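You operate a simulated robot arm through the tools that you are given. There is no shell and no other tool. Be economical: measure what you need, move in short steps, check, and stop when the job is done.

You are at the controls of a simulated two-armed robot. One attempt, no reset.

Task
Fetch the name strip labelled "orders" from the top of the long grey workbench and set it on the top of the chest. Pick up the yellow roller with one hand, pass it to the other hand and put it in the inside of the small brown carton. Take the pack marked "fresh" from the top of the cream work bench and leave it on top of the large card stack. Put the number card labelled "3" from the top of the grey table on the orange sheets and the number card that says "5" on the blue pass board. Stack the yellow round weight from the top of the grey table on top of the purple round weight. Take the blue puck on the top of the grey table and put it away on the top of the cream work bench. Put the blue cloth on the top of the grey table away on the top of the mounting bench. Close the tools door. Switch the jogger switch on. Fetch the short green roll and stand it on top of the black toner case. Put two of the letter blocks from the top of the cream work bench on the front of the sign bench. The order is free. Set down upright: yellow roller, pack, short green roll, letter block.
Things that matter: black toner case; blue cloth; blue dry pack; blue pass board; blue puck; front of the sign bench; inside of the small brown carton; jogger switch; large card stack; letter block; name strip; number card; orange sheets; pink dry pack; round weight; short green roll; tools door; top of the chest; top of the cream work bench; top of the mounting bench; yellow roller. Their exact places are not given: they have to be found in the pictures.

Only the result counts: the job must be done as asked and must still hold three seconds after the hand-in. Knocking over, shifting, dropping, spilling or breaking anything else fails it. Flat cloth is picked up by pressing the open fingertips on it (5 to 10 N) and closing them slowly along it; thin cloth reads only 2 to 8 mm in the jaws.

Robot
Two 6-joint arms with two-finger grippers on one trunk, on a base that drives. Base frame: it is fixed to the floor where the robot stands at the start and does not move with it; the origin is under the middle of the robot, x ahead of it, y to its left, z up; the surface under the hand at the start is at about z = 0.84. Units: m, degrees, N and s.
The left shoulder is at the start at [0.03, 0.178, 0.963], the right one opposite. With the tool pointing down near the work surface each hand reaches from about 0.34 to 0.84 m from the robot's upright axis, wherever it stands, measured 20 degrees to its own side. Places, roughly: black toner case [0.75, 3.5, 0.75]; blue cloth (7x10x4 cm) [-3.4, -0.3, 0.9]; blue dry pack, pink dry pack [-7.75, -3.5, 1]; blue pass board [-3.25, -0.25, 1]; blue puck (5x5x3 cm) [-3.4, 0.5, 0.9]; front of the sign bench (192x22 cm) [-9.26, -0.86, 0.86]; inside of the small brown carton (22x16 cm) [-0.74, 2.84, 1.06]; jogger switch [-3.9, 5.4, 1]; large card stack [-8, -3.25, 0.75]; letter block [-6.75, -3.25, 0.75]; name strip [0.5, 0.25, 0.75]; number card [-3.25, 0.25, 1]; orange sheets [-3.25, 0.25, 1]; round weight [-3.25, 0.25, 1]; short green roll (6x6x15 cm) [0.2, 5.9, 0.9]; tools door [-3.1, 1.6, 0.5]; top of the chest [1, 4.3, 0.9]; top of the cream work bench [-7.1, -3.2, 0.8]; top of the mounting bench [-1.1, -1.5, 0.9]; yellow roller (9x9x10 cm) [0.5, 1.1, 0.9]. Payload 2.54 kg a hand.
The tool frame of a hand sits at the grasp point between the pads (the TCP): z along the fingers, y along the line on which they close. The tips reach 0.03 m beyond it. Largest opening 0.116 m; the body of the gripper starts 0.095 m behind the TCP.
Orientation is that of the tool frame in the base frame, as a unit quaternion [w, x, y, z]. With the fingers straight down and closing along the base's y, the tool's x points along the base's -x, its y along +y and its z along -z.

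Tools
- The arms move only by the tool play_rows. It takes "left_increments", "right_increments" or both (then of equal length, played together; a hand with none holds still); each is text: rows parted by semicolons, each of 6 numbers parted by spaces: the shift along the tool's x, y, z in m, then the turn, a rotation vector about the tool's x, y, z in degrees. In form: tx ty tz ax ay az; .... A call has 1 to 10 rows; each row shifts and turns the commanded pose from where the row before left it, along the tool's axes as they then stand. "left_hand" and "right_hand" are, for a hand that has rows, the gripper command, from -1 (fully open) to 1 (shut), values between in proportion, set as the call begins (left out, the last holds). A row lasts 0.2 s, in which the tool goes at most 0.05 m and 8.6 degrees; a call with a longer step from one row to the next is refused whole, and so is a gripper value outside its range. A pose out of reach is approached as far as the arm can. The call stops where the force on the tool passes 40 N (or 10 N more than at its start, if that is more) or the arm is blocked; 0.2 s more then pass. The fingers move at their own pace (about 0.153 m/s each) and stop on an object; they squeeze with about 22 N. The grip force told is the motor's: it shows also when the fingers shut on nothing. Time passes only in rows, and 0.2 s behind the last, so rows that do not move let the fingers close. It gives the time, the measured TCP pose, the force on the tool (base axes), the opening and the grip force at its end, in the units of the frame above (readings bear some noise), with the torque about the TCP (base axes, N m) and any sound that the robot's microphone picked up.
- Cameras (640 x 400 px; columns grow to the right, rows downward): "scene" is now at [0.0404, 0.0329, 1.6817]; the picture's right is [0.41, -0.91, 0.00], its down [-0.71, -0.32, -0.63] and it looks along [0.58, 0.26, -0.78] (base axes); focal length 277 px, centre (320, 200). "left" rides on the left gripper at [0.069, 0.015, -0.122] in its tool frame; the picture's right is [-0.21, 0.98, 0.00], its down [-0.83, -0.18, -0.53] and it looks along [-0.52, -0.11, 0.85] (tool axes); focal length 251 px, centre (320, 200). "right" rides on the right gripper at [0.069, -0.015, -0.122] in its tool frame; the picture's right is [0.21, 0.98, 0.00], its down [-0.83, 0.18, -0.53] and it looks along [-0.52, 0.11, 0.85] (tool axes); focal length 251 px, centre (320, 200).
- camera(camera): a new picture of that camera. It takes no simulated time.
- slide_trunk(by): slides the trunk up (or, below 0, down) by that many m; the arms and the scene camera ride with it, the base frame stays. It gives what a move gives, with no picture.
- roll_base(legs): drives the robot by 1 to 6 legs, each [ahead, left, turn to the left] in m, m and degrees, along the robot's own axes; the way and the turn of a leg run together, so that a leg with both is an arc; at most 1.5 m and 180 degrees a leg. The arms and the cameras ride along, it lands a little off, and it stops where it bumps. It gives what a move gives.
- aim_head(pan, tilt): turns the head with the scene camera to pan (to the left, within 143 degrees either way) and tilt (down, from -29 to 69), counted from straight ahead of the robot. It gives what a move gives.
- measure_at(camera, pixels): there is no depth. For up to 12 entries [column, row, z] of the newest picture of that camera ("zoom" is the newest enlarged one), the place [x, y] in the base frame at which the ray of that pixel passes the height z, good to about 0.002 m. It takes no simulated time.
- inspect(camera, box): a new picture of the part [left, top, right, bottom] of that camera's present view, enlarged. It takes no simulated time.
- job_done(): hands the job in; it is judged then, once.

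Work in short steps. Measure before you move; look again where a grasp or a placing could have gone wrong, and mend it. You have 385 turns and 358 pictures in all, those below and enlarged ones among them. Open the grippers and draw the arms clear of the work before you hand the job in, unless the task says otherwise; then end with one line.

The tools are called after "Request:" as a command line: name --argument value ..., lists and objects as JSON in quotes. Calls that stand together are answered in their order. play_rows: Moves the arms, as the interface text tells. Its arguments: {"type":"object","properties":{"left_increments":{"type":"string"},"left_hand":{"type":"number"},"right_increments":{"type":"string"},"right_hand":{"type":"number"}},"required":[]} The other tools are called the same way: slide_trunk (by) slides the trunk up or down; roll_base (legs) drives the base; aim_head (pan, tilt) turns the head that bears the scene camera; camera (camera) takes a picture; measure_at (camera, pixels) gives the place at which the rays of pixels pass given heights; inspect (camera, box) takes an enlarged picture of a part of a camera's view; job_done () hands the job in.

At the start:

```text
t: 0.0
left_tool_pos: [0.4113, 0.4301, 1.0836]
left_tool_rot: [0.0, 0.0, 1.0, 0.0]
left_ft_force: [0.0, -0.8, 0.6]
left_ft_torque: [-0.02, 0.0, 0.0]
left_finger_gap: 0.1158
left_grip_force: 0.0
right_tool_pos: [0.4285, -0.0264, 1.1456]
right_tool_rot: [0.0, 0.0, 1.0, -0.001]
right_ft_force: [0.3, 0.0, 0.1]
right_ft_torque: [0.02, -0.01, -0.03]
right_finger_gap: 0.1162
right_grip_force: 0.1
trunk travel left (down, up): [-0.175, 0.365]
robot x, y, heading: [-0.0027, -0.0021, 0.3]
head pan, tilt: [24.0, 50.9]
```

scene: 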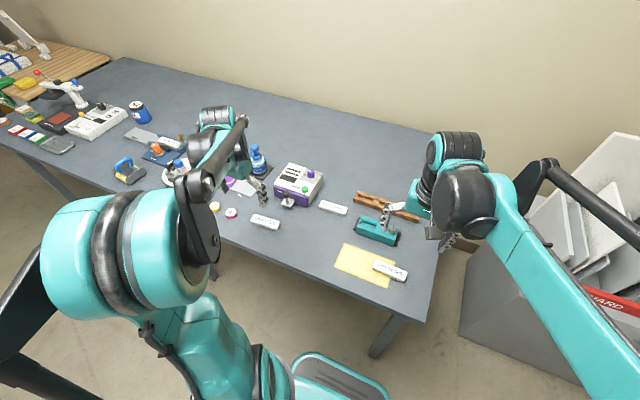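
right: 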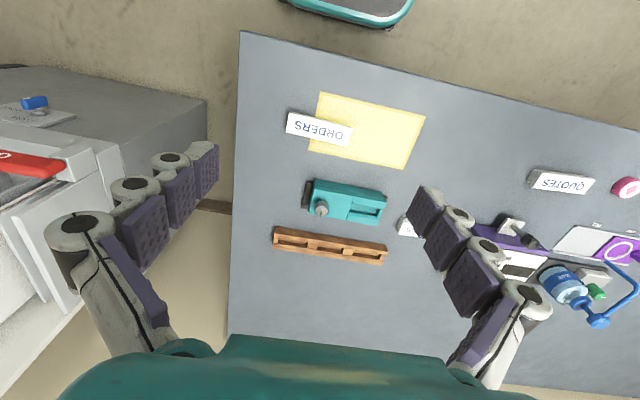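
left: 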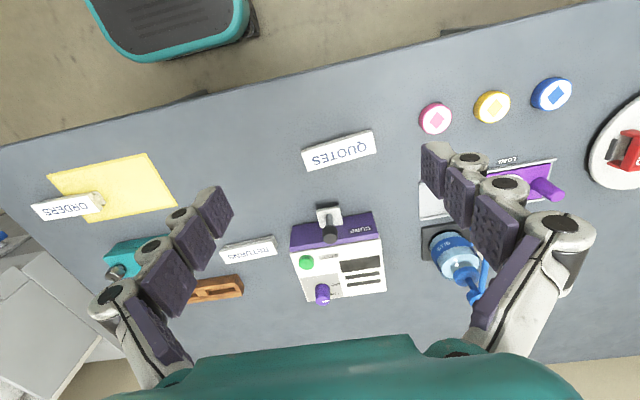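

The ORDERS strip is seen in the right camera around (319,129), partly on a yellow sheet. I measure its ends.

Request:
inspect --camera "right" --box '[260, 80, 440, 190]'

Request:
measure_at --camera "right" --pixels '[[288, 113, 0.85], [354, 128, 0.85], [348, 146, 0.85], [287, 132, 0.85], [319, 129, 0.85]]'

Request:
inspect --camera "scene" --box '[320, 220, 440, 300]'

```text
3.56 times, centred on (350, 135) of right
```

zoom: 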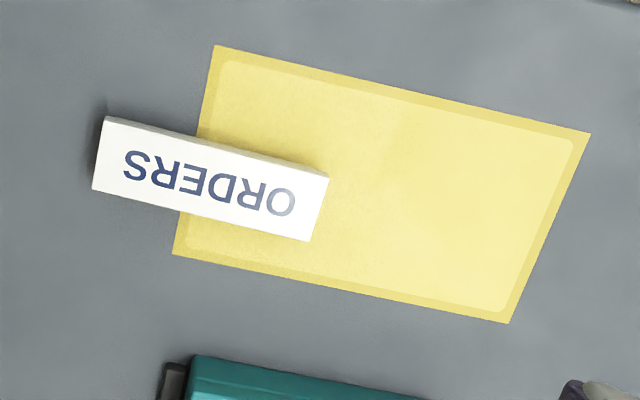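

```text
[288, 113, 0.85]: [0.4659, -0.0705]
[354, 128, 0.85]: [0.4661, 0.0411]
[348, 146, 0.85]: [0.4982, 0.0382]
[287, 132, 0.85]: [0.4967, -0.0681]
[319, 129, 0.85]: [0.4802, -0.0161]
```

```text
5.00 times, centred on (380, 260) of scene
```

zoom: 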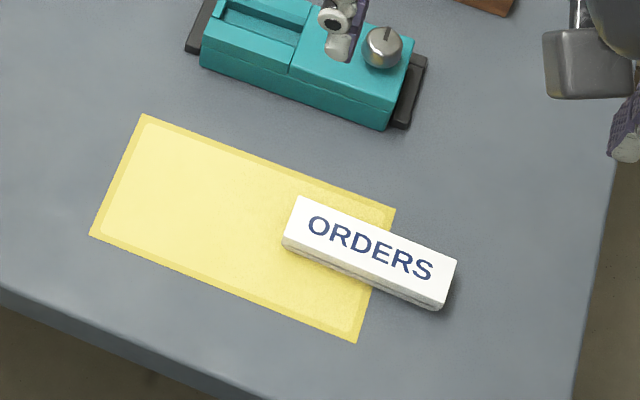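

The strip lies along y, centred (0.481,-0.016), 0.107 x 0.032. I turn the right gripper 90° so that it closes along x.

Request:
play_rows --right_increments "0 0 0 0 0 8.5;0 0 0 0 0 8.5;0 0 0 0 0 8.5;0 0 0 0 0 8.5;0 0 0 0 0 8.5;0 0 0 0 0 8.5;0 0 0 0 0 8.5;0 0 0 0 0 8.5;0 0 0 0 0 8.5;0 0 0 0 0 8.5" --right_hand -1

```text
t: 2.2
left_tool_pos: [0.4091, 0.4308, 1.0839]
left_tool_rot: [0.0, 0.0, 1.0, 0.0]
left_ft_force: [0.1, 0.2, 0.2]
left_ft_torque: [0.03, -0.01, -0.02]
left_finger_gap: 0.116
left_grip_force: 0.1
right_tool_pos: [0.427, -0.0262, 1.1446]
right_tool_rot: [0.0, 0.676, 0.737, 0.0]
right_ft_force: [1.0, -0.3, 0.3]
right_ft_torque: [0.02, 0.05, 0.03]
right_finger_gap: 0.116
right_grip_force: 0.1
trunk travel left (down, up): [-0.175, 0.365]
robot x, y, heading: [-0.0005, -0.0003, 0.2]
head pan, tilt: [24.0, 50.9]
```

Turned fine. Finish the turn and move above the strip with partially closed fingers, then look.

Request:
play_rows --right_increments "0 0.027 0 0 0 4.8;0.005 0.027 0.03 0 0 0;0.005 0 0.045 0 0 0;0 0 0.045 0 0 0;0 0 0.045 0 0 0;0 0 0 0 0 0" --right_hand -0.2

Request:
camera --camera "right"

```text
t: 3.6
left_tool_pos: [0.4095, 0.4309, 1.0827]
left_tool_rot: [0.0, 0.0, 1.0, 0.0]
left_ft_force: [0.0, -1.0, -1.3]
left_ft_torque: [0.0, -0.03, 0.02]
left_finger_gap: 0.1159
left_grip_force: 0.0
right_tool_pos: [0.4829, -0.0135, 0.9789]
right_tool_rot: [-0.001, 0.706, 0.708, 0.0]
right_ft_force: [0.2, 0.1, -0.2]
right_ft_torque: [-0.01, 0.01, 0.0]
right_finger_gap: 0.0695
right_grip_force: 0.0
trunk travel left (down, up): [-0.175, 0.365]
robot x, y, heading: [-0.0055, 0.0008, -0.2]
head pan, tilt: [24.0, 50.9]
```

```text
352 pictures are left
```

right: 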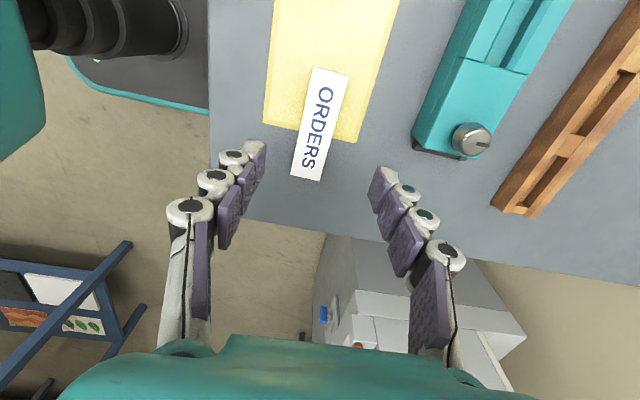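

The strip is now at (320,125). I measure its corners more closely.

Request:
measure_at --camera "right" --pixels '[[313, 68, 0.86], [348, 76, 0.86], [319, 181, 0.86], [291, 175, 0.86], [349, 78, 0.84], [320, 182, 0.84]]'

Request:
inspect --camera "right" --box '[260, 50, 400, 190]'

```text
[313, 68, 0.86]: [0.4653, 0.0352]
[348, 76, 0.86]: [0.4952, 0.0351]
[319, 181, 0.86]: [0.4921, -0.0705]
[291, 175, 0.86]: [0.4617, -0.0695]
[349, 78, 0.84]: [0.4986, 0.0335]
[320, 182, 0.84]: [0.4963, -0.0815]
```

```text
2.86 times, centred on (330, 120) of right
```

zoom: 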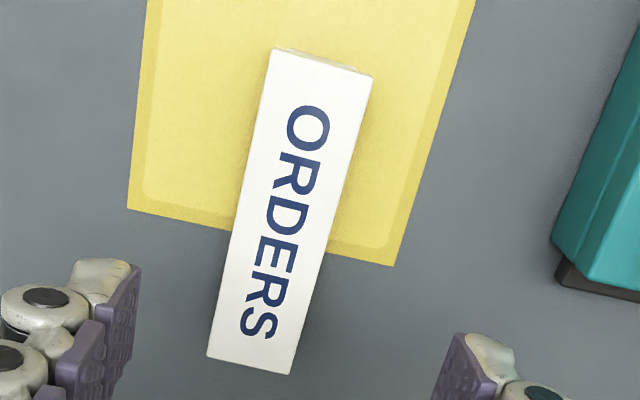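

Centre (0.479,-0.018). Lower to TCP ~0.877 and close.

Request:
play_rows --right_increments "-0.004 -0.004 0.04 0 0 0;0 0 0.04 0 0 0;0 0 0.021 0 0 0;0 0 0 0 0 0"

Request:
play_rows --right_increments "0 0 0 0 0 0;0 0 0 0 0 0;0 0 0 0 0 0" --right_hand 1

Request:
camera --camera "right"

```text
t: 4.6
left_tool_pos: [0.4098, 0.4307, 1.0842]
left_tool_rot: [0.0, 0.0, 1.0, 0.0]
left_ft_force: [0.0, 0.4, 0.8]
left_ft_torque: [0.0, 0.0, 0.02]
left_finger_gap: 0.1161
left_grip_force: 0.0
right_tool_pos: [0.4775, -0.018, 0.8784]
right_tool_rot: [0.001, 0.706, 0.708, 0.001]
right_ft_force: [0.0, -0.1, 0.1]
right_ft_torque: [-0.02, -0.02, 0.06]
right_finger_gap: 0.0696
right_grip_force: 0.0
trunk travel left (down, up): [-0.175, 0.365]
robot x, y, heading: [0.0007, -0.0001, 0.0]
head pan, tilt: [24.0, 50.9]
```

```text
t: 5.4
left_tool_pos: [0.4109, 0.4319, 1.0835]
left_tool_rot: [-0.001, 0.0, 1.0, 0.0]
left_ft_force: [0.3, 0.1, -1.1]
left_ft_torque: [-0.05, 0.01, 0.0]
left_finger_gap: 0.1158
left_grip_force: 0.0
right_tool_pos: [0.4783, -0.0181, 0.8784]
right_tool_rot: [0.0, 0.705, 0.709, 0.001]
right_ft_force: [0.5, 0.4, 0.2]
right_ft_torque: [-0.03, 0.02, 0.0]
right_finger_gap: 0.0309
right_grip_force: 22.4
trunk travel left (down, up): [-0.175, 0.365]
robot x, y, heading: [-0.0001, 0.0012, -0.1]
head pan, tilt: [24.0, 50.9]
```

```text
350 pictures are left
```

right: 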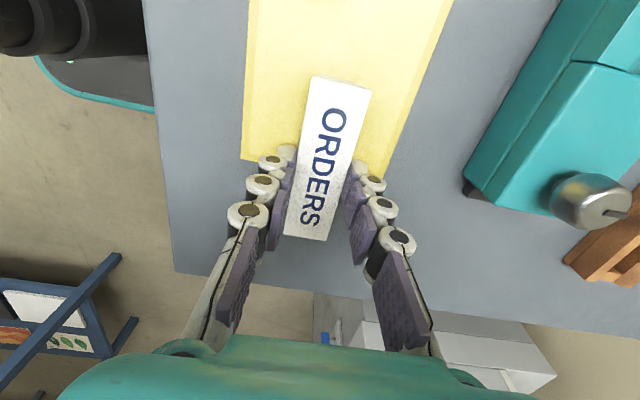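

Gripped (31 mm). Lift and look towards the left for the yellow roller.

Request:
play_rows --right_increments "0 0 -0.045 0 0 0;0 0 -0.045 0 0 0;0 0 -0.045 0 0 0;0 0 -0.045 0 0 0;0 0 -0.045 0 0 0"

Request:
aim_head --pan 60 --tilt 35

Request:
camera --camera "scene"

```text
t: 6.6
left_tool_pos: [0.41, 0.4313, 1.0836]
left_tool_rot: [0.0, 0.0, 1.0, 0.001]
left_ft_force: [0.1, -1.1, 0.3]
left_ft_torque: [0.0, 0.0, 0.01]
left_finger_gap: 0.1162
left_grip_force: 0.0
right_tool_pos: [0.4787, -0.0191, 1.1053]
right_tool_rot: [0.0, 0.705, 0.709, 0.0]
right_ft_force: [-0.4, -0.4, 0.3]
right_ft_torque: [-0.01, -0.07, 0.01]
right_finger_gap: 0.0308
right_grip_force: 21.6
trunk travel left (down, up): [-0.175, 0.365]
robot x, y, heading: [-0.0014, 0.0009, 0.4]
head pan, tilt: [24.0, 50.9]
```

```text
t: 7.6
left_tool_pos: [0.4099, 0.4313, 1.0838]
left_tool_rot: [0.0, 0.001, 1.0, 0.0]
left_ft_force: [-0.4, -0.1, -0.3]
left_ft_torque: [0.01, 0.02, 0.01]
left_finger_gap: 0.116
left_grip_force: 0.1
right_tool_pos: [0.4797, -0.0179, 1.1052]
right_tool_rot: [0.0, 0.706, 0.709, 0.0]
right_ft_force: [0.7, -0.1, -0.4]
right_ft_torque: [0.03, -0.02, 0.0]
right_finger_gap: 0.0308
right_grip_force: 21.7
trunk travel left (down, up): [-0.175, 0.365]
robot x, y, heading: [0.0021, 0.0001, 0.0]
head pan, tilt: [60.0, 35.0]
```

```text
349 pictures are left
```

scene: 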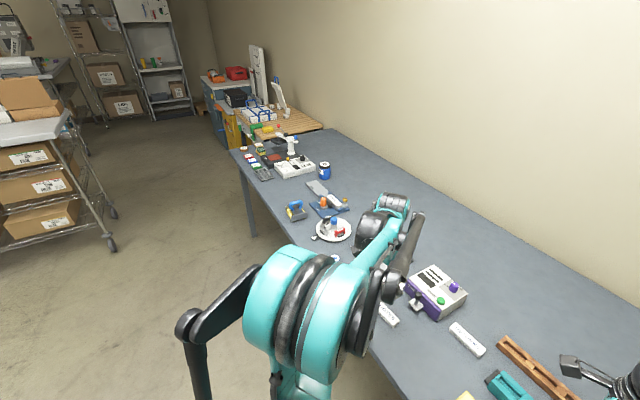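

A likely yellow roller is around (297,210). I zoom in.

Request:
inspect --camera "scene" --box '[230, 130, 390, 250]'

Request:
inspect --camera "scene" --box '[180, 40, 340, 150]'

Request:
measure_at --camera "scene" --pixels '[[297, 215, 0.84], [247, 150, 0.84], [273, 180, 0.84], [252, 235, 0]]'

```text
3.33 times, centred on (310, 190) of scene
```

zoom: 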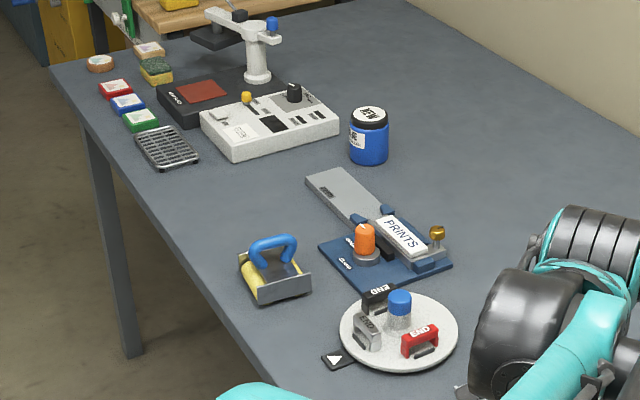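

```text
3.64 times, centred on (260, 95) of scene
```

zoom: 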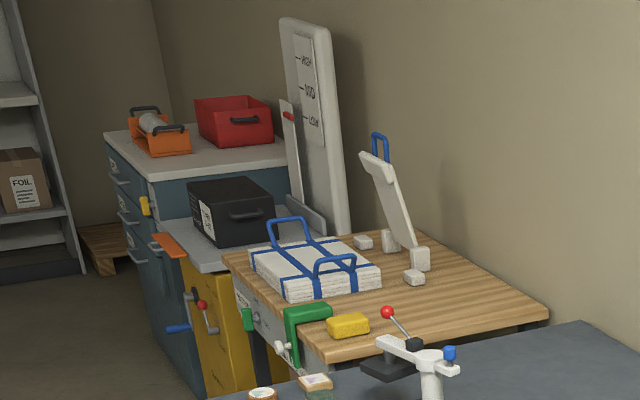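

```text
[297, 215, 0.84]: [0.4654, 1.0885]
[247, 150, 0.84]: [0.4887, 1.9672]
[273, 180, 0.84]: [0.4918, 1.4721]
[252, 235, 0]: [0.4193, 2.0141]
```

Roller stands near (0.47,1.09). I slide the base left 0.7 m, along the bench.

Request:
roll_base --legs '[[0, 0.7, 0]]'

Request:
camera --camera "left"

Request:
camera --camera "scene"

```text
t: 11.5
left_tool_pos: [0.4092, 1.1301, 1.0838]
left_tool_rot: [0.0, -0.001, 1.0, 0.001]
left_ft_force: [-0.2, 0.1, -1.1]
left_ft_torque: [0.01, 0.02, -0.01]
left_finger_gap: 0.116
left_grip_force: 0.1
right_tool_pos: [0.4782, 0.6811, 1.1044]
right_tool_rot: [0.0, 0.705, 0.709, 0.001]
right_ft_force: [0.3, 0.8, -0.1]
right_ft_torque: [-0.02, 0.01, 0.02]
right_finger_gap: 0.0309
right_grip_force: 22.2
trunk travel left (down, up): [-0.175, 0.365]
robot x, y, heading: [-0.0013, 0.7043, -0.1]
head pan, tilt: [60.0, 35.0]
```

```text
346 pictures are left
```

left: 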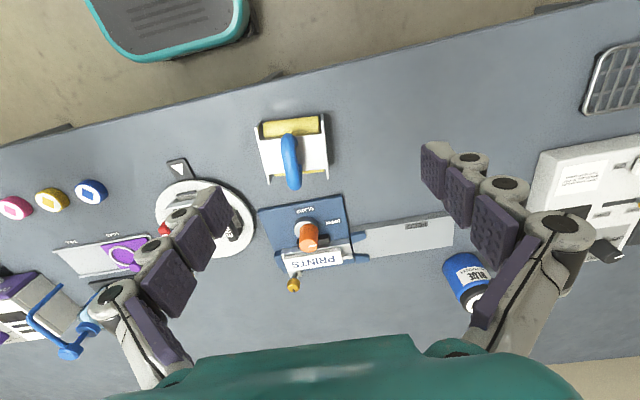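

```text
345 pictures are left
```

scene: 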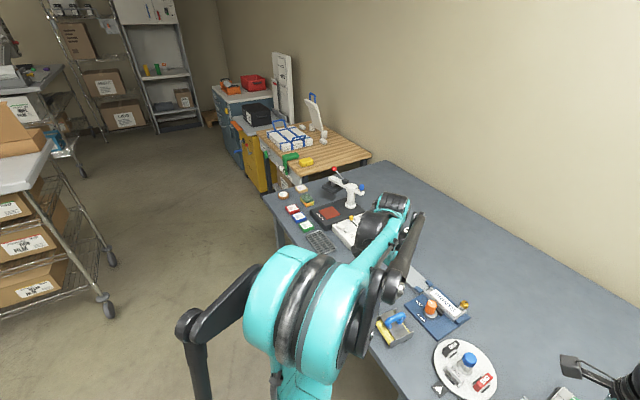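

Request:
inspect --camera "left" --box '[230, 90, 360, 210]'

Request:
measure_at --camera "left" --pixels '[[258, 127, 0.86], [324, 115, 0.86], [267, 183, 0.84], [328, 178, 0.84], [290, 137, 0.94], [293, 185, 0.94], [320, 122, 0.9]]'

Request:
aim_head --pan 30 --tilt 55

Request:
camera --camera "scene"

```text
3.33 times, centred on (295, 150) of left
```

zoom: 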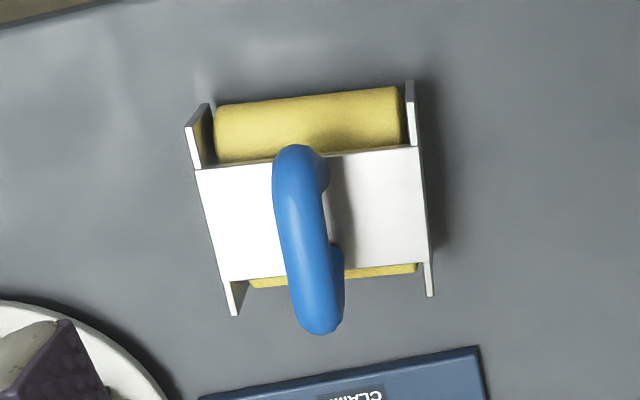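

```text
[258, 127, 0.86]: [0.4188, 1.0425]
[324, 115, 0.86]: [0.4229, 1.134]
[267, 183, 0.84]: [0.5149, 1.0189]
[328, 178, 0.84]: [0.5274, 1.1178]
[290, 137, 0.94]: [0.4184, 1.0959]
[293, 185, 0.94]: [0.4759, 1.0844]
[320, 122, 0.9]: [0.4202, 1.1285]
```

```text
t: 12.4
left_tool_pos: [0.408, 1.1303, 1.0843]
left_tool_rot: [0.0, -0.001, 1.0, 0.0]
left_ft_force: [0.1, 0.0, -0.8]
left_ft_torque: [-0.02, 0.03, 0.02]
left_finger_gap: 0.1159
left_grip_force: 0.0
right_tool_pos: [0.4788, 0.6803, 1.1056]
right_tool_rot: [0.0, 0.705, 0.709, 0.0]
right_ft_force: [-0.5, 0.8, 0.7]
right_ft_torque: [0.0, -0.02, 0.02]
right_finger_gap: 0.0311
right_grip_force: 22.0
trunk travel left (down, up): [-0.175, 0.365]
robot x, y, heading: [0.0009, 0.6969, 0.3]
head pan, tilt: [30.0, 55.0]
```

```text
343 pictures are left
```

scene: 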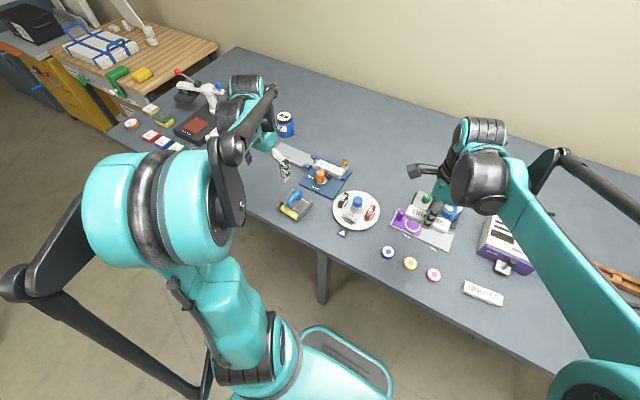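

The roller tool has a blue arched handle running along x. I look closer to know its shape.

Request:
inspect --camera "scene" --box '[265, 180, 325, 230]'

Request:
measure_at --camera "scene" --pixels '[[297, 191, 0.93], [284, 215, 0.84], [312, 205, 0.86], [280, 207, 0.86]]'

```text
8.00 times, centred on (295, 205) of scene
```

zoom: 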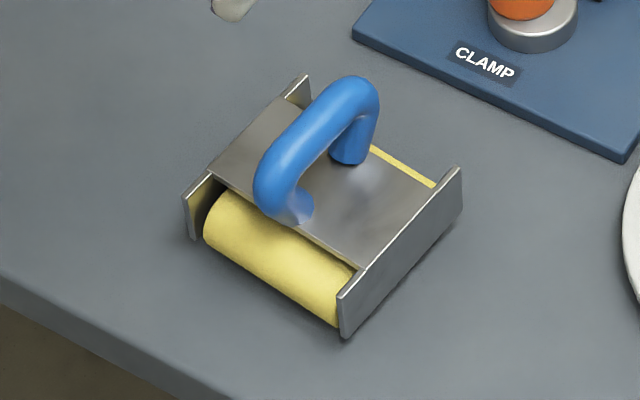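

```text
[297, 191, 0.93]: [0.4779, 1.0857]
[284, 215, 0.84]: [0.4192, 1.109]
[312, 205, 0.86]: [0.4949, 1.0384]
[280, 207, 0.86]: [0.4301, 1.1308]
```

Request:
measure_at --camera "zoom" --pixels '[[262, 175, 0.93], [350, 85, 0.938], [310, 130, 0.938], [290, 205, 0.885], [348, 155, 0.885], [345, 330, 0.84], [455, 215, 0.84], [192, 235, 0.84], [303, 80, 0.88], [205, 165, 0.88], [460, 172, 0.88]]'

```text
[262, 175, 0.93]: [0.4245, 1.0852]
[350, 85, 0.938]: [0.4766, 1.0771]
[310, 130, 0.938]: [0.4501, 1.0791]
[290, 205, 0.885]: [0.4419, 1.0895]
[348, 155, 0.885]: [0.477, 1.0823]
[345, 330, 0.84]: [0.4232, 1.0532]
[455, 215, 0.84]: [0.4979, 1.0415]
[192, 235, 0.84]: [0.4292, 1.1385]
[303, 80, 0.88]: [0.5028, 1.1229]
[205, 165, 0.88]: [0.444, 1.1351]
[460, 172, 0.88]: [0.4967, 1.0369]
```

Handle axis yaw about -8°, body centre (0.463,1.088), plates 0.088 apart. Plan: left hand grips the side plates tilted 45° from the robot side, leaving the handle free for the right hand later. Back off a little and tilt the left hand.

Request:
roll_base --legs '[[-0.13, 0, 0]]'

Request:
play_rows --left_increments "0 0 0 0 0 8.5;0 0 0 0 -7.5 0;0 0 0 0 -7.5 0;0 0 0 0 -7.5 0;0 0 0 0 -7.5 0;0 0 0 0 -7.5 0;0 0 0 0 -7.5 0;0 0 0 0 0 0"

Request:
camera --camera "left"

```text
t: 13.7
left_tool_pos: [0.2779, 1.1308, 1.0836]
left_tool_rot: [0.001, -0.001, 1.0, -0.001]
left_ft_force: [-1.5, -0.3, 0.2]
left_ft_torque: [0.0, -0.06, 0.0]
left_finger_gap: 0.1156
left_grip_force: 0.0
right_tool_pos: [0.3467, 0.6801, 1.1046]
right_tool_rot: [0.001, 0.705, 0.709, 0.002]
right_ft_force: [-0.3, -0.1, -0.3]
right_ft_torque: [-0.01, -0.05, 0.01]
right_finger_gap: 0.0309
right_grip_force: 21.3
trunk travel left (down, up): [-0.175, 0.365]
robot x, y, heading: [-0.1318, 0.6988, 0.1]
head pan, tilt: [30.0, 55.0]
```

```text
t: 15.5
left_tool_pos: [0.2785, 1.1302, 1.0846]
left_tool_rot: [0.382, 0.068, 0.921, -0.028]
left_ft_force: [0.0, 0.2, -0.2]
left_ft_torque: [0.01, 0.01, -0.01]
left_finger_gap: 0.116
left_grip_force: 0.1
right_tool_pos: [0.3485, 0.6804, 1.1042]
right_tool_rot: [0.0, 0.705, 0.709, 0.0]
right_ft_force: [-0.9, -0.3, 0.3]
right_ft_torque: [-0.03, 0.0, 0.0]
right_finger_gap: 0.0309
right_grip_force: 21.7
trunk travel left (down, up): [-0.175, 0.365]
robot x, y, heading: [-0.1325, 0.698, 0.1]
head pan, tilt: [30.0, 55.0]
```

```text
341 pictures are left
```

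left: 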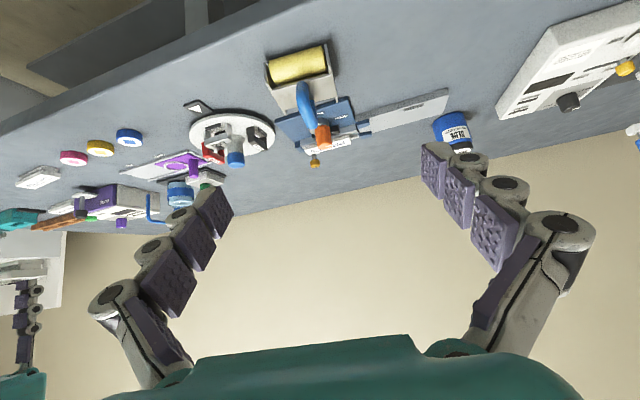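

Now move to a pre-grasp 0.12 m back along the tilted approach.

Request:
play_rows --left_increments "0.00275 -0.00405 0.03775 0 0 0;0.00275 -0.00405 0.03775 0 0 0;0.00275 -0.00405 0.03775 0 0 0;0.00275 -0.00405 0.03775 0 0 0;0 0 0 0 0 0"

Request:
camera --camera "left"

Request:
camera --camera "scene"

```text
t: 16.7
left_tool_pos: [0.3746, 1.0983, 0.9691]
left_tool_rot: [0.382, 0.068, 0.921, -0.028]
left_ft_force: [0.8, 0.0, 0.0]
left_ft_torque: [0.01, -0.02, -0.01]
left_finger_gap: 0.116
left_grip_force: 0.0
right_tool_pos: [0.3481, 0.6801, 1.1059]
right_tool_rot: [-0.001, 0.705, 0.709, -0.001]
right_ft_force: [-0.4, -0.5, 0.0]
right_ft_torque: [0.01, 0.02, 0.01]
right_finger_gap: 0.0308
right_grip_force: 21.9
trunk travel left (down, up): [-0.175, 0.365]
robot x, y, heading: [-0.1307, 0.6986, -0.0]
head pan, tilt: [30.0, 55.0]
```

```text
340 pictures are left
```

left: 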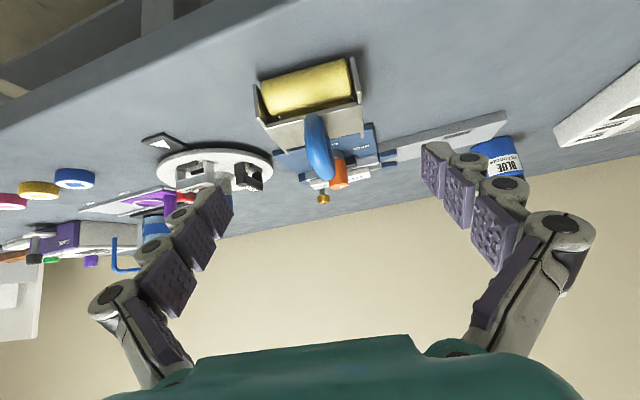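

```text
339 pictures are left
```

scene: 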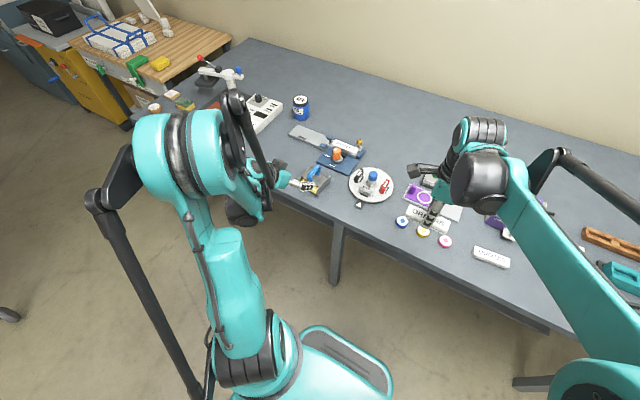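

Axis is aligned within a few mm (body centred near column 313, axis 320). Advance to the grasp.

Request:
play_rows --left_increments "0 -0.001 0.03 0 0 0;0 -0.001 0.03 0 0 0;0 0 0.03 0 0 0;0 0 0.025 0 0 0;0 0 0 0 0 0"

Request:
camera --camera "left"

Request:
inspect --camera "scene" --box '[250, 140, 350, 220]'

```text
t: 17.9
left_tool_pos: [0.4545, 1.0863, 0.8876]
left_tool_rot: [0.382, 0.068, 0.921, -0.028]
left_ft_force: [-0.2, -0.2, 0.6]
left_ft_torque: [-0.02, -0.01, 0.03]
left_finger_gap: 0.1158
left_grip_force: 0.0
right_tool_pos: [0.3475, 0.6803, 1.1039]
right_tool_rot: [0.0, 0.705, 0.709, 0.0]
right_ft_force: [0.0, 0.0, -0.3]
right_ft_torque: [0.01, 0.0, 0.01]
right_finger_gap: 0.0308
right_grip_force: 21.6
trunk travel left (down, up): [-0.175, 0.365]
robot x, y, heading: [-0.1302, 0.6985, 0.5]
head pan, tilt: [30.0, 55.0]
```

```text
338 pictures are left
```

left: 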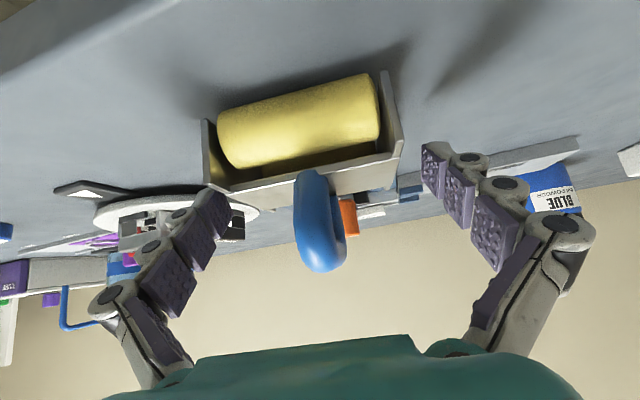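

```text
5.00 times, centred on (300, 180) of scene
```

zoom: 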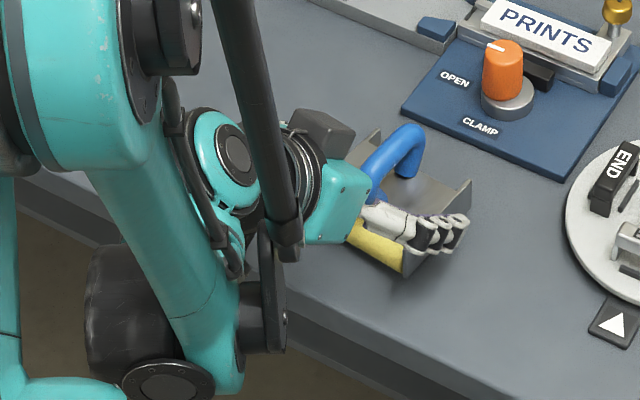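

Fingers straddle the plates. Advance 8 mm more and close.

Request:
play_rows --left_increments "0 0 0.008 0 0 0;0 0 0 0 0 0"

Request:
play_rows --left_increments "0 0 0 0 0 0;0 0 0 0 0 0;0 0 0 0 0 0" --left_hand 1

Request:
camera --camera "left"

```text
t: 18.5
left_tool_pos: [0.4608, 1.0845, 0.8805]
left_tool_rot: [0.382, 0.068, 0.921, -0.028]
left_ft_force: [0.2, -0.6, 0.6]
left_ft_torque: [0.01, -0.02, 0.02]
left_finger_gap: 0.1159
left_grip_force: 0.2
right_tool_pos: [0.3476, 0.68, 1.1058]
right_tool_rot: [0.001, 0.705, 0.709, 0.0]
right_ft_force: [-0.6, 1.0, -0.7]
right_ft_torque: [-0.01, -0.03, -0.03]
right_finger_gap: 0.0306
right_grip_force: 22.3
trunk travel left (down, up): [-0.175, 0.365]
robot x, y, heading: [-0.1347, 0.697, 0.3]
head pan, tilt: [30.0, 55.0]
```

```text
t: 19.3
left_tool_pos: [0.461, 1.0847, 0.8827]
left_tool_rot: [0.382, 0.067, 0.921, -0.028]
left_ft_force: [0.0, -0.5, 4.5]
left_ft_torque: [-0.28, 0.01, 0.05]
left_finger_gap: 0.09
left_grip_force: 21.9
right_tool_pos: [0.3475, 0.6809, 1.1047]
right_tool_rot: [0.0, 0.705, 0.71, 0.0]
right_ft_force: [-0.7, -0.6, 0.5]
right_ft_torque: [0.01, -0.01, 0.0]
right_finger_gap: 0.031
right_grip_force: 21.7
trunk travel left (down, up): [-0.175, 0.365]
robot x, y, heading: [-0.133, 0.6983, 0.3]
head pan, tilt: [30.0, 55.0]
```

```text
336 pictures are left
```

left: 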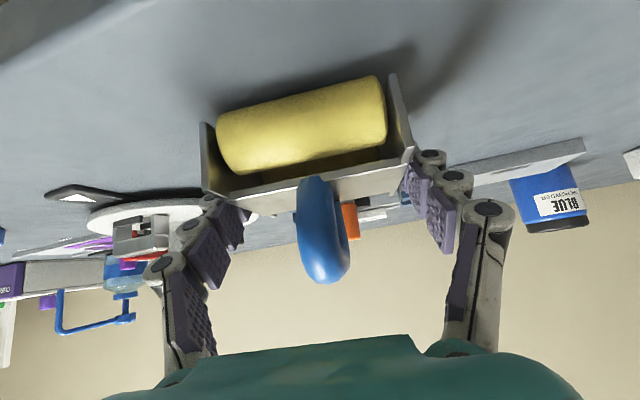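

Gripped at 90 mm. Lift straight up (base z, in tool axes x and z) by 0.15 m.

Request:
play_rows --left_increments "-0.0212 0 -0.0212 0 0 0;-0.0212 0 -0.0212 0 0 0;-0.0212 0 -0.0212 0 0 0;-0.0212 0 -0.0212 0 0 0;-0.0212 0 -0.0212 0 0 0;0 0 0 0 0 0"

Request:
camera --camera "left"

Request:
aim_head --pan 100 --tilt 25

Request:
camera --camera "scene"

```text
t: 20.7
left_tool_pos: [0.4598, 1.0866, 1.0312]
left_tool_rot: [0.382, 0.067, 0.921, -0.028]
left_ft_force: [-0.6, -0.6, -2.0]
left_ft_torque: [-0.02, 0.0, 0.02]
left_finger_gap: 0.09
left_grip_force: 21.4
right_tool_pos: [0.3491, 0.6806, 1.1049]
right_tool_rot: [0.0, 0.706, 0.708, 0.0]
right_ft_force: [0.2, -0.8, -0.8]
right_ft_torque: [0.01, 0.02, 0.0]
right_finger_gap: 0.0309
right_grip_force: 22.2
trunk travel left (down, up): [-0.175, 0.365]
robot x, y, heading: [-0.1302, 0.7012, -0.2]
head pan, tilt: [30.0, 55.0]
```

```text
335 pictures are left
```

left: 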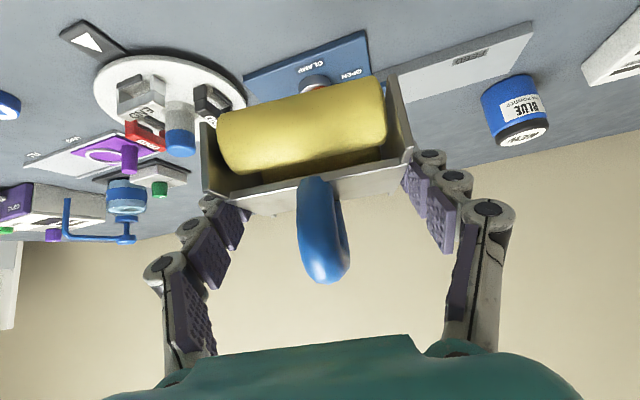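

```text
t: 22.1
left_tool_pos: [0.4603, 1.0865, 1.0299]
left_tool_rot: [0.381, 0.068, 0.922, -0.028]
left_ft_force: [0.1, -0.4, -0.9]
left_ft_torque: [-0.01, -0.01, 0.01]
left_finger_gap: 0.09
left_grip_force: 21.8
right_tool_pos: [0.3485, 0.6814, 1.1063]
right_tool_rot: [0.0, 0.705, 0.709, 0.001]
right_ft_force: [-0.6, 0.0, -1.0]
right_ft_torque: [-0.02, 0.03, 0.01]
right_finger_gap: 0.0308
right_grip_force: 21.6
trunk travel left (down, up): [-0.175, 0.365]
robot x, y, heading: [-0.132, 0.6992, 0.1]
head pan, tilt: [100.0, 25.0]
```

```text
334 pictures are left
```

scene: 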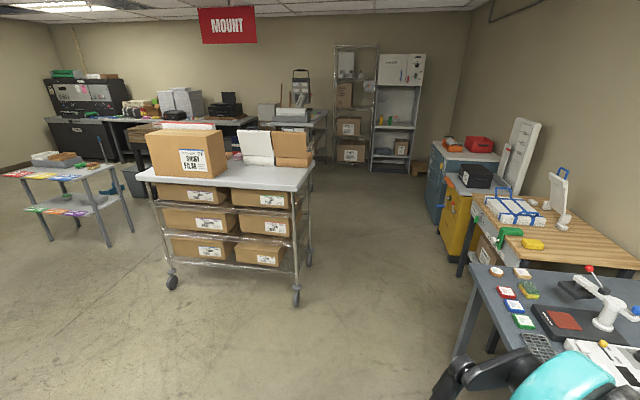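

Aisle between the cart and the benches; I measure floor landmarks and zoom to the chest area.

Request:
inspect --camera "scene" --box '[400, 90, 580, 260]'

Request:
inspect --camera "scene" --box '[130, 90, 430, 310]'

Request:
measure_at --camera "scene" --pixels '[[297, 304, 0], [172, 288, 0], [309, 265, 0], [292, 190, 0.92], [312, 163, 0.92], [142, 172, 0.92], [460, 270, 0], [446, 257, 0], [430, 205, 0], [372, 172, 0], [475, 205, 0.8], [455, 160, 0.9]]'

```text
2.35 times, centred on (490, 175) of scene
```

zoom: 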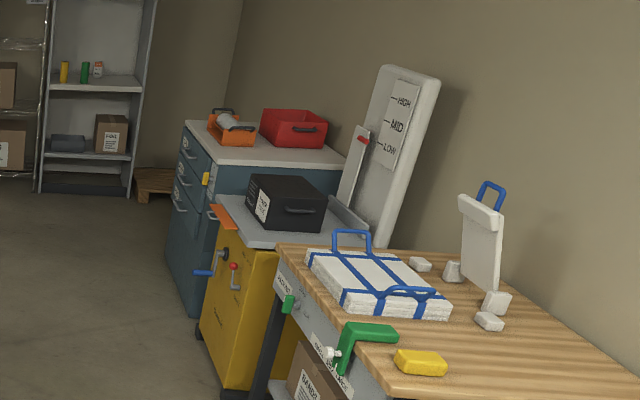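

```text
1.82 times, centred on (280, 200) of scene
```

zoom: 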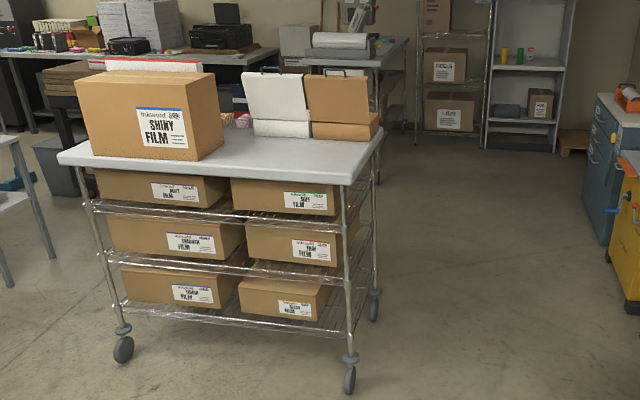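

```text
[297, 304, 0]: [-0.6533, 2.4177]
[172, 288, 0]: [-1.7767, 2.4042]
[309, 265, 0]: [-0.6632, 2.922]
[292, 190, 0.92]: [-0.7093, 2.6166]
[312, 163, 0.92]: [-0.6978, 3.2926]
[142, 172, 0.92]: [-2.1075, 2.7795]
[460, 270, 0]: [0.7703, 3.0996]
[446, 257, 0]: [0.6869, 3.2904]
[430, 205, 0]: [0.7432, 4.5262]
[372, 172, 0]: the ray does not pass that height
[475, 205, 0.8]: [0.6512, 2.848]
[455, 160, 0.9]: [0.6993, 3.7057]
```

Chest (blue, with red bin and orange dispenser on top) is ahead at y≈4.3. Drive: back 0.1, then left along the aisle.

Request:
roll_base --legs '[[-0.1, 0, 0], [0, 1.5, 0], [0, 1.4, 0]]'

Request:
aim_head --pan 35 --tilt 35

Request:
camera --camera "scene"

```text
t: 36.8
left_tool_pos: [0.3792, 3.9704, 1.0301]
left_tool_rot: [0.382, 0.071, 0.921, -0.029]
left_ft_force: [0.0, 0.1, -1.3]
left_ft_torque: [-0.05, -0.02, 0.03]
left_finger_gap: 0.0892
left_grip_force: 22.2
right_tool_pos: [0.2634, 3.5668, 1.1049]
right_tool_rot: [0.001, 0.708, 0.706, 0.0]
right_ft_force: [-0.8, -0.5, -0.6]
right_ft_torque: [-0.05, 0.04, 0.01]
right_finger_gap: 0.031
right_grip_force: 22.1
trunk travel left (down, up): [-0.175, 0.365]
robot x, y, heading: [-0.2162, 3.587, -0.5]
head pan, tilt: [100.0, 25.0]
```

```text
t: 38.2
left_tool_pos: [0.3777, 3.9707, 1.0311]
left_tool_rot: [0.382, 0.071, 0.921, -0.03]
left_ft_force: [0.5, -0.4, -1.5]
left_ft_torque: [0.0, 0.03, 0.0]
left_finger_gap: 0.0895
left_grip_force: 21.9
right_tool_pos: [0.2629, 3.5673, 1.1048]
right_tool_rot: [0.001, 0.708, 0.706, 0.0]
right_ft_force: [-0.2, -0.2, -0.2]
right_ft_torque: [-0.01, 0.0, -0.02]
right_finger_gap: 0.0308
right_grip_force: 21.8
trunk travel left (down, up): [-0.175, 0.365]
robot x, y, heading: [-0.2194, 3.5889, -0.7]
head pan, tilt: [35.0, 35.0]
```

```text
331 pictures are left
```

scene: 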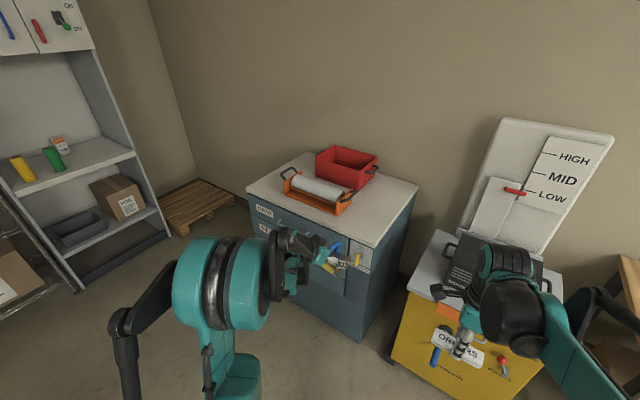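

Measure the chest top corners and zoom in.

Request:
measure_at --camera "scene" --pixels '[[248, 185, 0.9], [375, 247, 0.9], [418, 188, 0.9], [308, 153, 0.9], [340, 215, 0.9], [378, 185, 0.9], [380, 215, 0.9], [340, 342, 0], [395, 358, 0]]'

Request:
inspect --camera "scene" --box '[230, 130, 430, 290]'

```text
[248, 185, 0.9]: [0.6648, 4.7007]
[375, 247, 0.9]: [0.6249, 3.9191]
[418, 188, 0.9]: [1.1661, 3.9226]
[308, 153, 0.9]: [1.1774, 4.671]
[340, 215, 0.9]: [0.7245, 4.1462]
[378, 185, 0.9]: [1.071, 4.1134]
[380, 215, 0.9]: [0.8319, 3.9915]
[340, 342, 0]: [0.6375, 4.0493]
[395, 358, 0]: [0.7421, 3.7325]
```

```text
2.50 times, centred on (330, 210) of scene
```

zoom: 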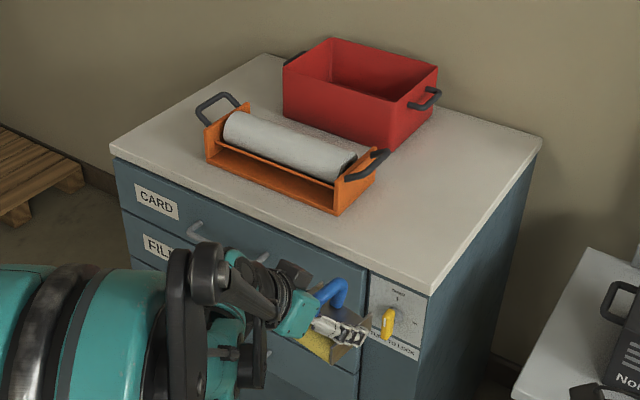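

Chest top spans x 0.64–1.17, y 3.92–4.69; the clear spot is at about (0.80,4.01). Raise the left hand, then drive closer.

Request:
play_rows --left_increments "-0.0212 0 -0.0212 0 0 0;-0.0212 0 -0.0212 0 0 0;-0.0212 0 -0.0212 0 0 0;-0.0212 0 -0.0212 0 0 0;-0.0212 0 -0.0212 0 0 0;-0.0212 0 -0.0212 0 0 0"

Request:
roll_base --legs '[[0, 0.42, 0.5], [0.35, 0, 0]]'

Request:
aim_head --pan 0 --tilt 48

Request:
camera --camera "scene"

Request:
camera --camera "right"

```text
t: 39.6
left_tool_pos: [0.3767, 3.97, 1.2113]
left_tool_rot: [0.382, 0.072, 0.921, -0.03]
left_ft_force: [-0.2, 0.4, -2.0]
left_ft_torque: [0.04, 0.01, -0.02]
left_finger_gap: 0.0895
left_grip_force: 21.8
right_tool_pos: [0.2623, 3.566, 1.1041]
right_tool_rot: [0.0, 0.708, 0.706, 0.0]
right_ft_force: [-0.3, -0.1, -1.0]
right_ft_torque: [0.0, -0.02, 0.01]
right_finger_gap: 0.0309
right_grip_force: 22.3
trunk travel left (down, up): [-0.175, 0.365]
robot x, y, heading: [-0.2189, 3.5866, -0.2]
head pan, tilt: [35.0, 35.0]
```

```text
t: 44.0
left_tool_pos: [0.7271, 4.4034, 1.2097]
left_tool_rot: [0.38, 0.065, 0.922, -0.027]
left_ft_force: [-0.1, -0.4, -1.8]
left_ft_torque: [0.01, 0.01, -0.03]
left_finger_gap: 0.0894
left_grip_force: 22.2
right_tool_pos: [0.617, 3.9971, 1.1049]
right_tool_rot: [-0.001, 0.704, 0.71, -0.001]
right_ft_force: [0.6, -0.3, -0.5]
right_ft_torque: [-0.01, 0.03, 0.01]
right_finger_gap: 0.0307
right_grip_force: 22.1
trunk travel left (down, up): [-0.175, 0.365]
robot x, y, heading: [0.1361, 4.0129, 0.1]
head pan, tilt: [35.0, 35.0]
```

```text
t: 45.1
left_tool_pos: [0.7259, 4.4038, 1.2117]
left_tool_rot: [0.382, 0.065, 0.922, -0.027]
left_ft_force: [-0.8, -0.3, -1.6]
left_ft_torque: [-0.01, 0.01, 0.02]
left_finger_gap: 0.0894
left_grip_force: 22.0
right_tool_pos: [0.6166, 3.9978, 1.1048]
right_tool_rot: [0.0, 0.703, 0.711, 0.0]
right_ft_force: [-0.3, -0.8, -0.2]
right_ft_torque: [0.03, -0.04, 0.01]
right_finger_gap: 0.0309
right_grip_force: 21.7
trunk travel left (down, up): [-0.175, 0.365]
robot x, y, heading: [0.1389, 4.012, 0.1]
head pan, tilt: [0.0, 48.0]
```

```text
329 pictures are left
```

scene: 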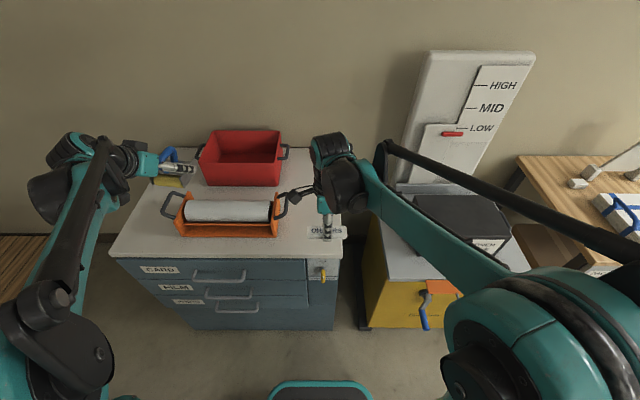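

```text
328 pictures are left
```

right: 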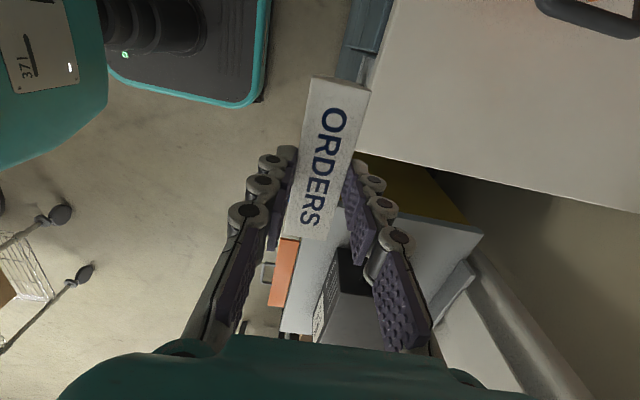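

Estimate the chest height by crossing both views of the chest's near right corner.

Request:
measure_at --camera "scene" --pixels '[[340, 257, 0.85], [340, 257, 0.9], [340, 257, 0.95], [277, 237, 0.9], [322, 180, 0.9], [110, 255, 0.9]]'

Request:
measure_at --camera "right" --pixels '[[357, 153, 0.85], [357, 153, 0.9], [357, 153, 0.95], [640, 213, 0.9]]'

Request:
inspect --camera "scene" --box '[250, 180, 380, 280]'

```text
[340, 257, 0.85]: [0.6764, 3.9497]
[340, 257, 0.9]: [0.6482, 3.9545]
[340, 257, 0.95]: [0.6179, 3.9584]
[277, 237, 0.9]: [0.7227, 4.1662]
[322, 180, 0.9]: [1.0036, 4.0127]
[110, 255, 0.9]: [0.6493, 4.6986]
```

```text
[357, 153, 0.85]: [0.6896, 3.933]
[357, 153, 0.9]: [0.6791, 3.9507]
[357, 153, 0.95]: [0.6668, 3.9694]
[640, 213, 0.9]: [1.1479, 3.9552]
```

```text
4.00 times, centred on (315, 230) of scene
```

zoom: 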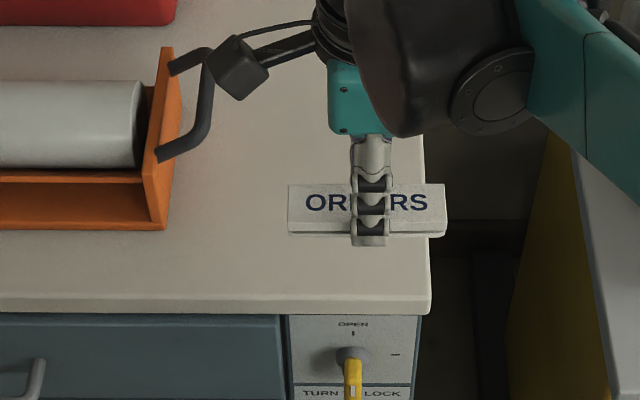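

Move the strip over (0.74,4.02) and lower to TCP ≈0.955.

Request:
play_rows --right_increments "0.0055 0.031 0 0 0 0;0.0055 0.031 0 0 0 0;0.0055 0.031 0 0 0 0;0.0055 0.03 0 0 0 0;0 0 0.045 0 0 0;0 0 0.045 0 0 0;0 0 0.045 0 0 0;0 0 0.015 0 0 0;0 0 0 0 0 0"

Request:
inspect --camera "scene" --box '[250, 180, 380, 280]'

Request:
camera --camera "right"

```text
t: 47.1
left_tool_pos: [0.7264, 4.4036, 1.2105]
left_tool_rot: [0.381, 0.065, 0.922, -0.027]
left_ft_force: [0.6, -0.1, -1.4]
left_ft_torque: [0.01, -0.02, 0.02]
left_finger_gap: 0.0896
left_grip_force: 21.5
right_tool_pos: [0.7387, 4.0204, 0.9546]
right_tool_rot: [0.0, 0.704, 0.71, 0.0]
right_ft_force: [0.0, 0.8, -0.7]
right_ft_torque: [0.0, 0.0, -0.01]
right_finger_gap: 0.0311
right_grip_force: 22.4
trunk travel left (down, up): [-0.175, 0.365]
robot x, y, heading: [0.1382, 4.012, 0.5]
head pan, tilt: [0.0, 48.0]
```

```text
4.00 times, centred on (315, 230) of scene
```

zoom: 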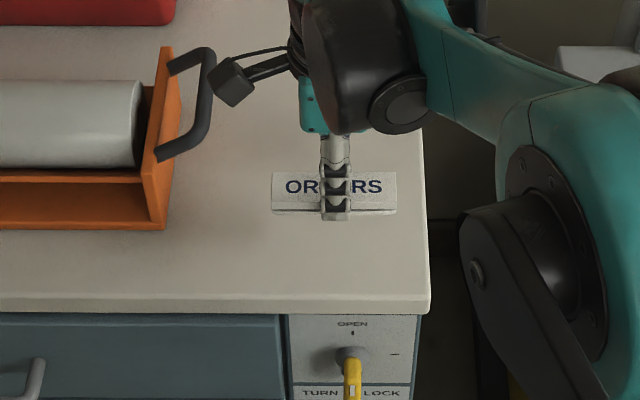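

```text
325 pictures are left
```

right: 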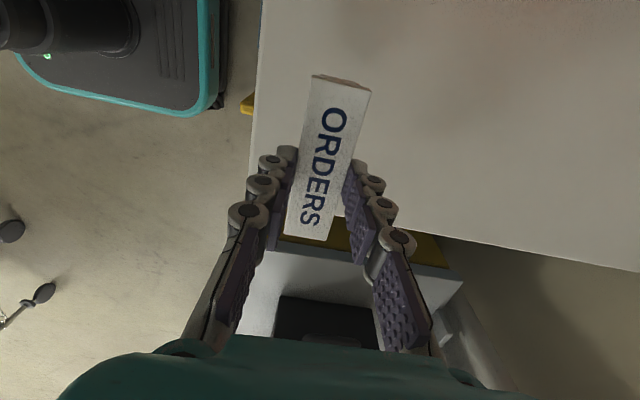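

The wrist camera is near the dispenser's handle; measure the handle's place before lowering.

Request:
measure_at --camera "scene" --pixels '[[303, 195, 0.98], [303, 195, 1.02], [297, 220, 0.98], [293, 198, 1.0], [303, 200, 0.95]]'

Request:
inspect --camera "scene" --box '[280, 170, 350, 240]'

```text
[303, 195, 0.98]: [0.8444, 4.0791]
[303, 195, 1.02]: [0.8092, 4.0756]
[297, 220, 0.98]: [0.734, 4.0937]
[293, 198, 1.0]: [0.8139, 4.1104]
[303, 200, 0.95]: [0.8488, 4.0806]
```

```text
5.71 times, centred on (315, 205) of scene
```

zoom: 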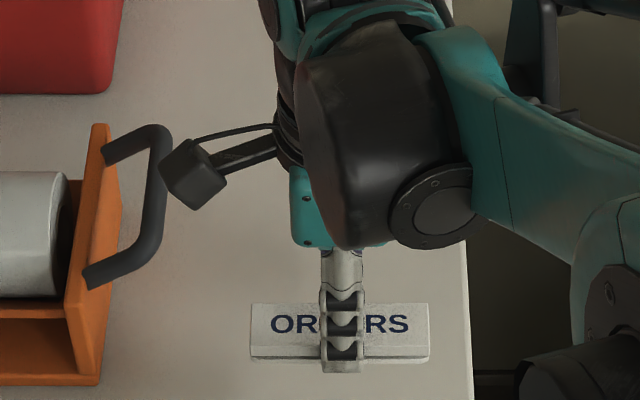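

Shift 5 cm nearer the front so the wrist camera clears the handle, then lower in small steps.

Request:
play_rows --right_increments "0 -0.024 0 0 0 0;0 -0.024 0 0 0 0;0 0 0.008 0 0 0;0 0 0.005 0 0 0;0 0 0 0 0 0"

Request:
inspect --camera "scene" --box '[280, 180, 360, 260]'

```text
t: 48.3
left_tool_pos: [0.7268, 4.4037, 1.2105]
left_tool_rot: [0.382, 0.065, 0.921, -0.027]
left_ft_force: [0.4, 0.4, -1.2]
left_ft_torque: [0.0, -0.01, 0.0]
left_finger_gap: 0.0896
left_grip_force: 21.9
right_tool_pos: [0.6909, 4.0201, 0.9422]
right_tool_rot: [-0.001, 0.704, 0.71, 0.001]
right_ft_force: [0.0, -0.2, -1.5]
right_ft_torque: [0.01, 0.0, -0.01]
right_finger_gap: 0.0309
right_grip_force: 21.5
trunk travel left (down, up): [-0.175, 0.365]
robot x, y, heading: [0.1389, 4.0178, 0.2]
head pan, tilt: [0.0, 48.0]
```

```text
5.00 times, centred on (320, 220) of scene
```

zoom: 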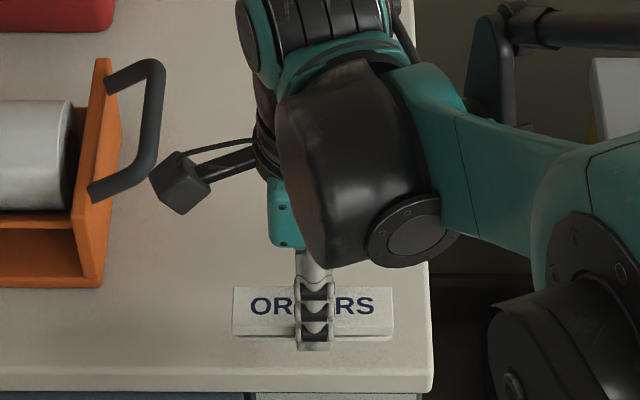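

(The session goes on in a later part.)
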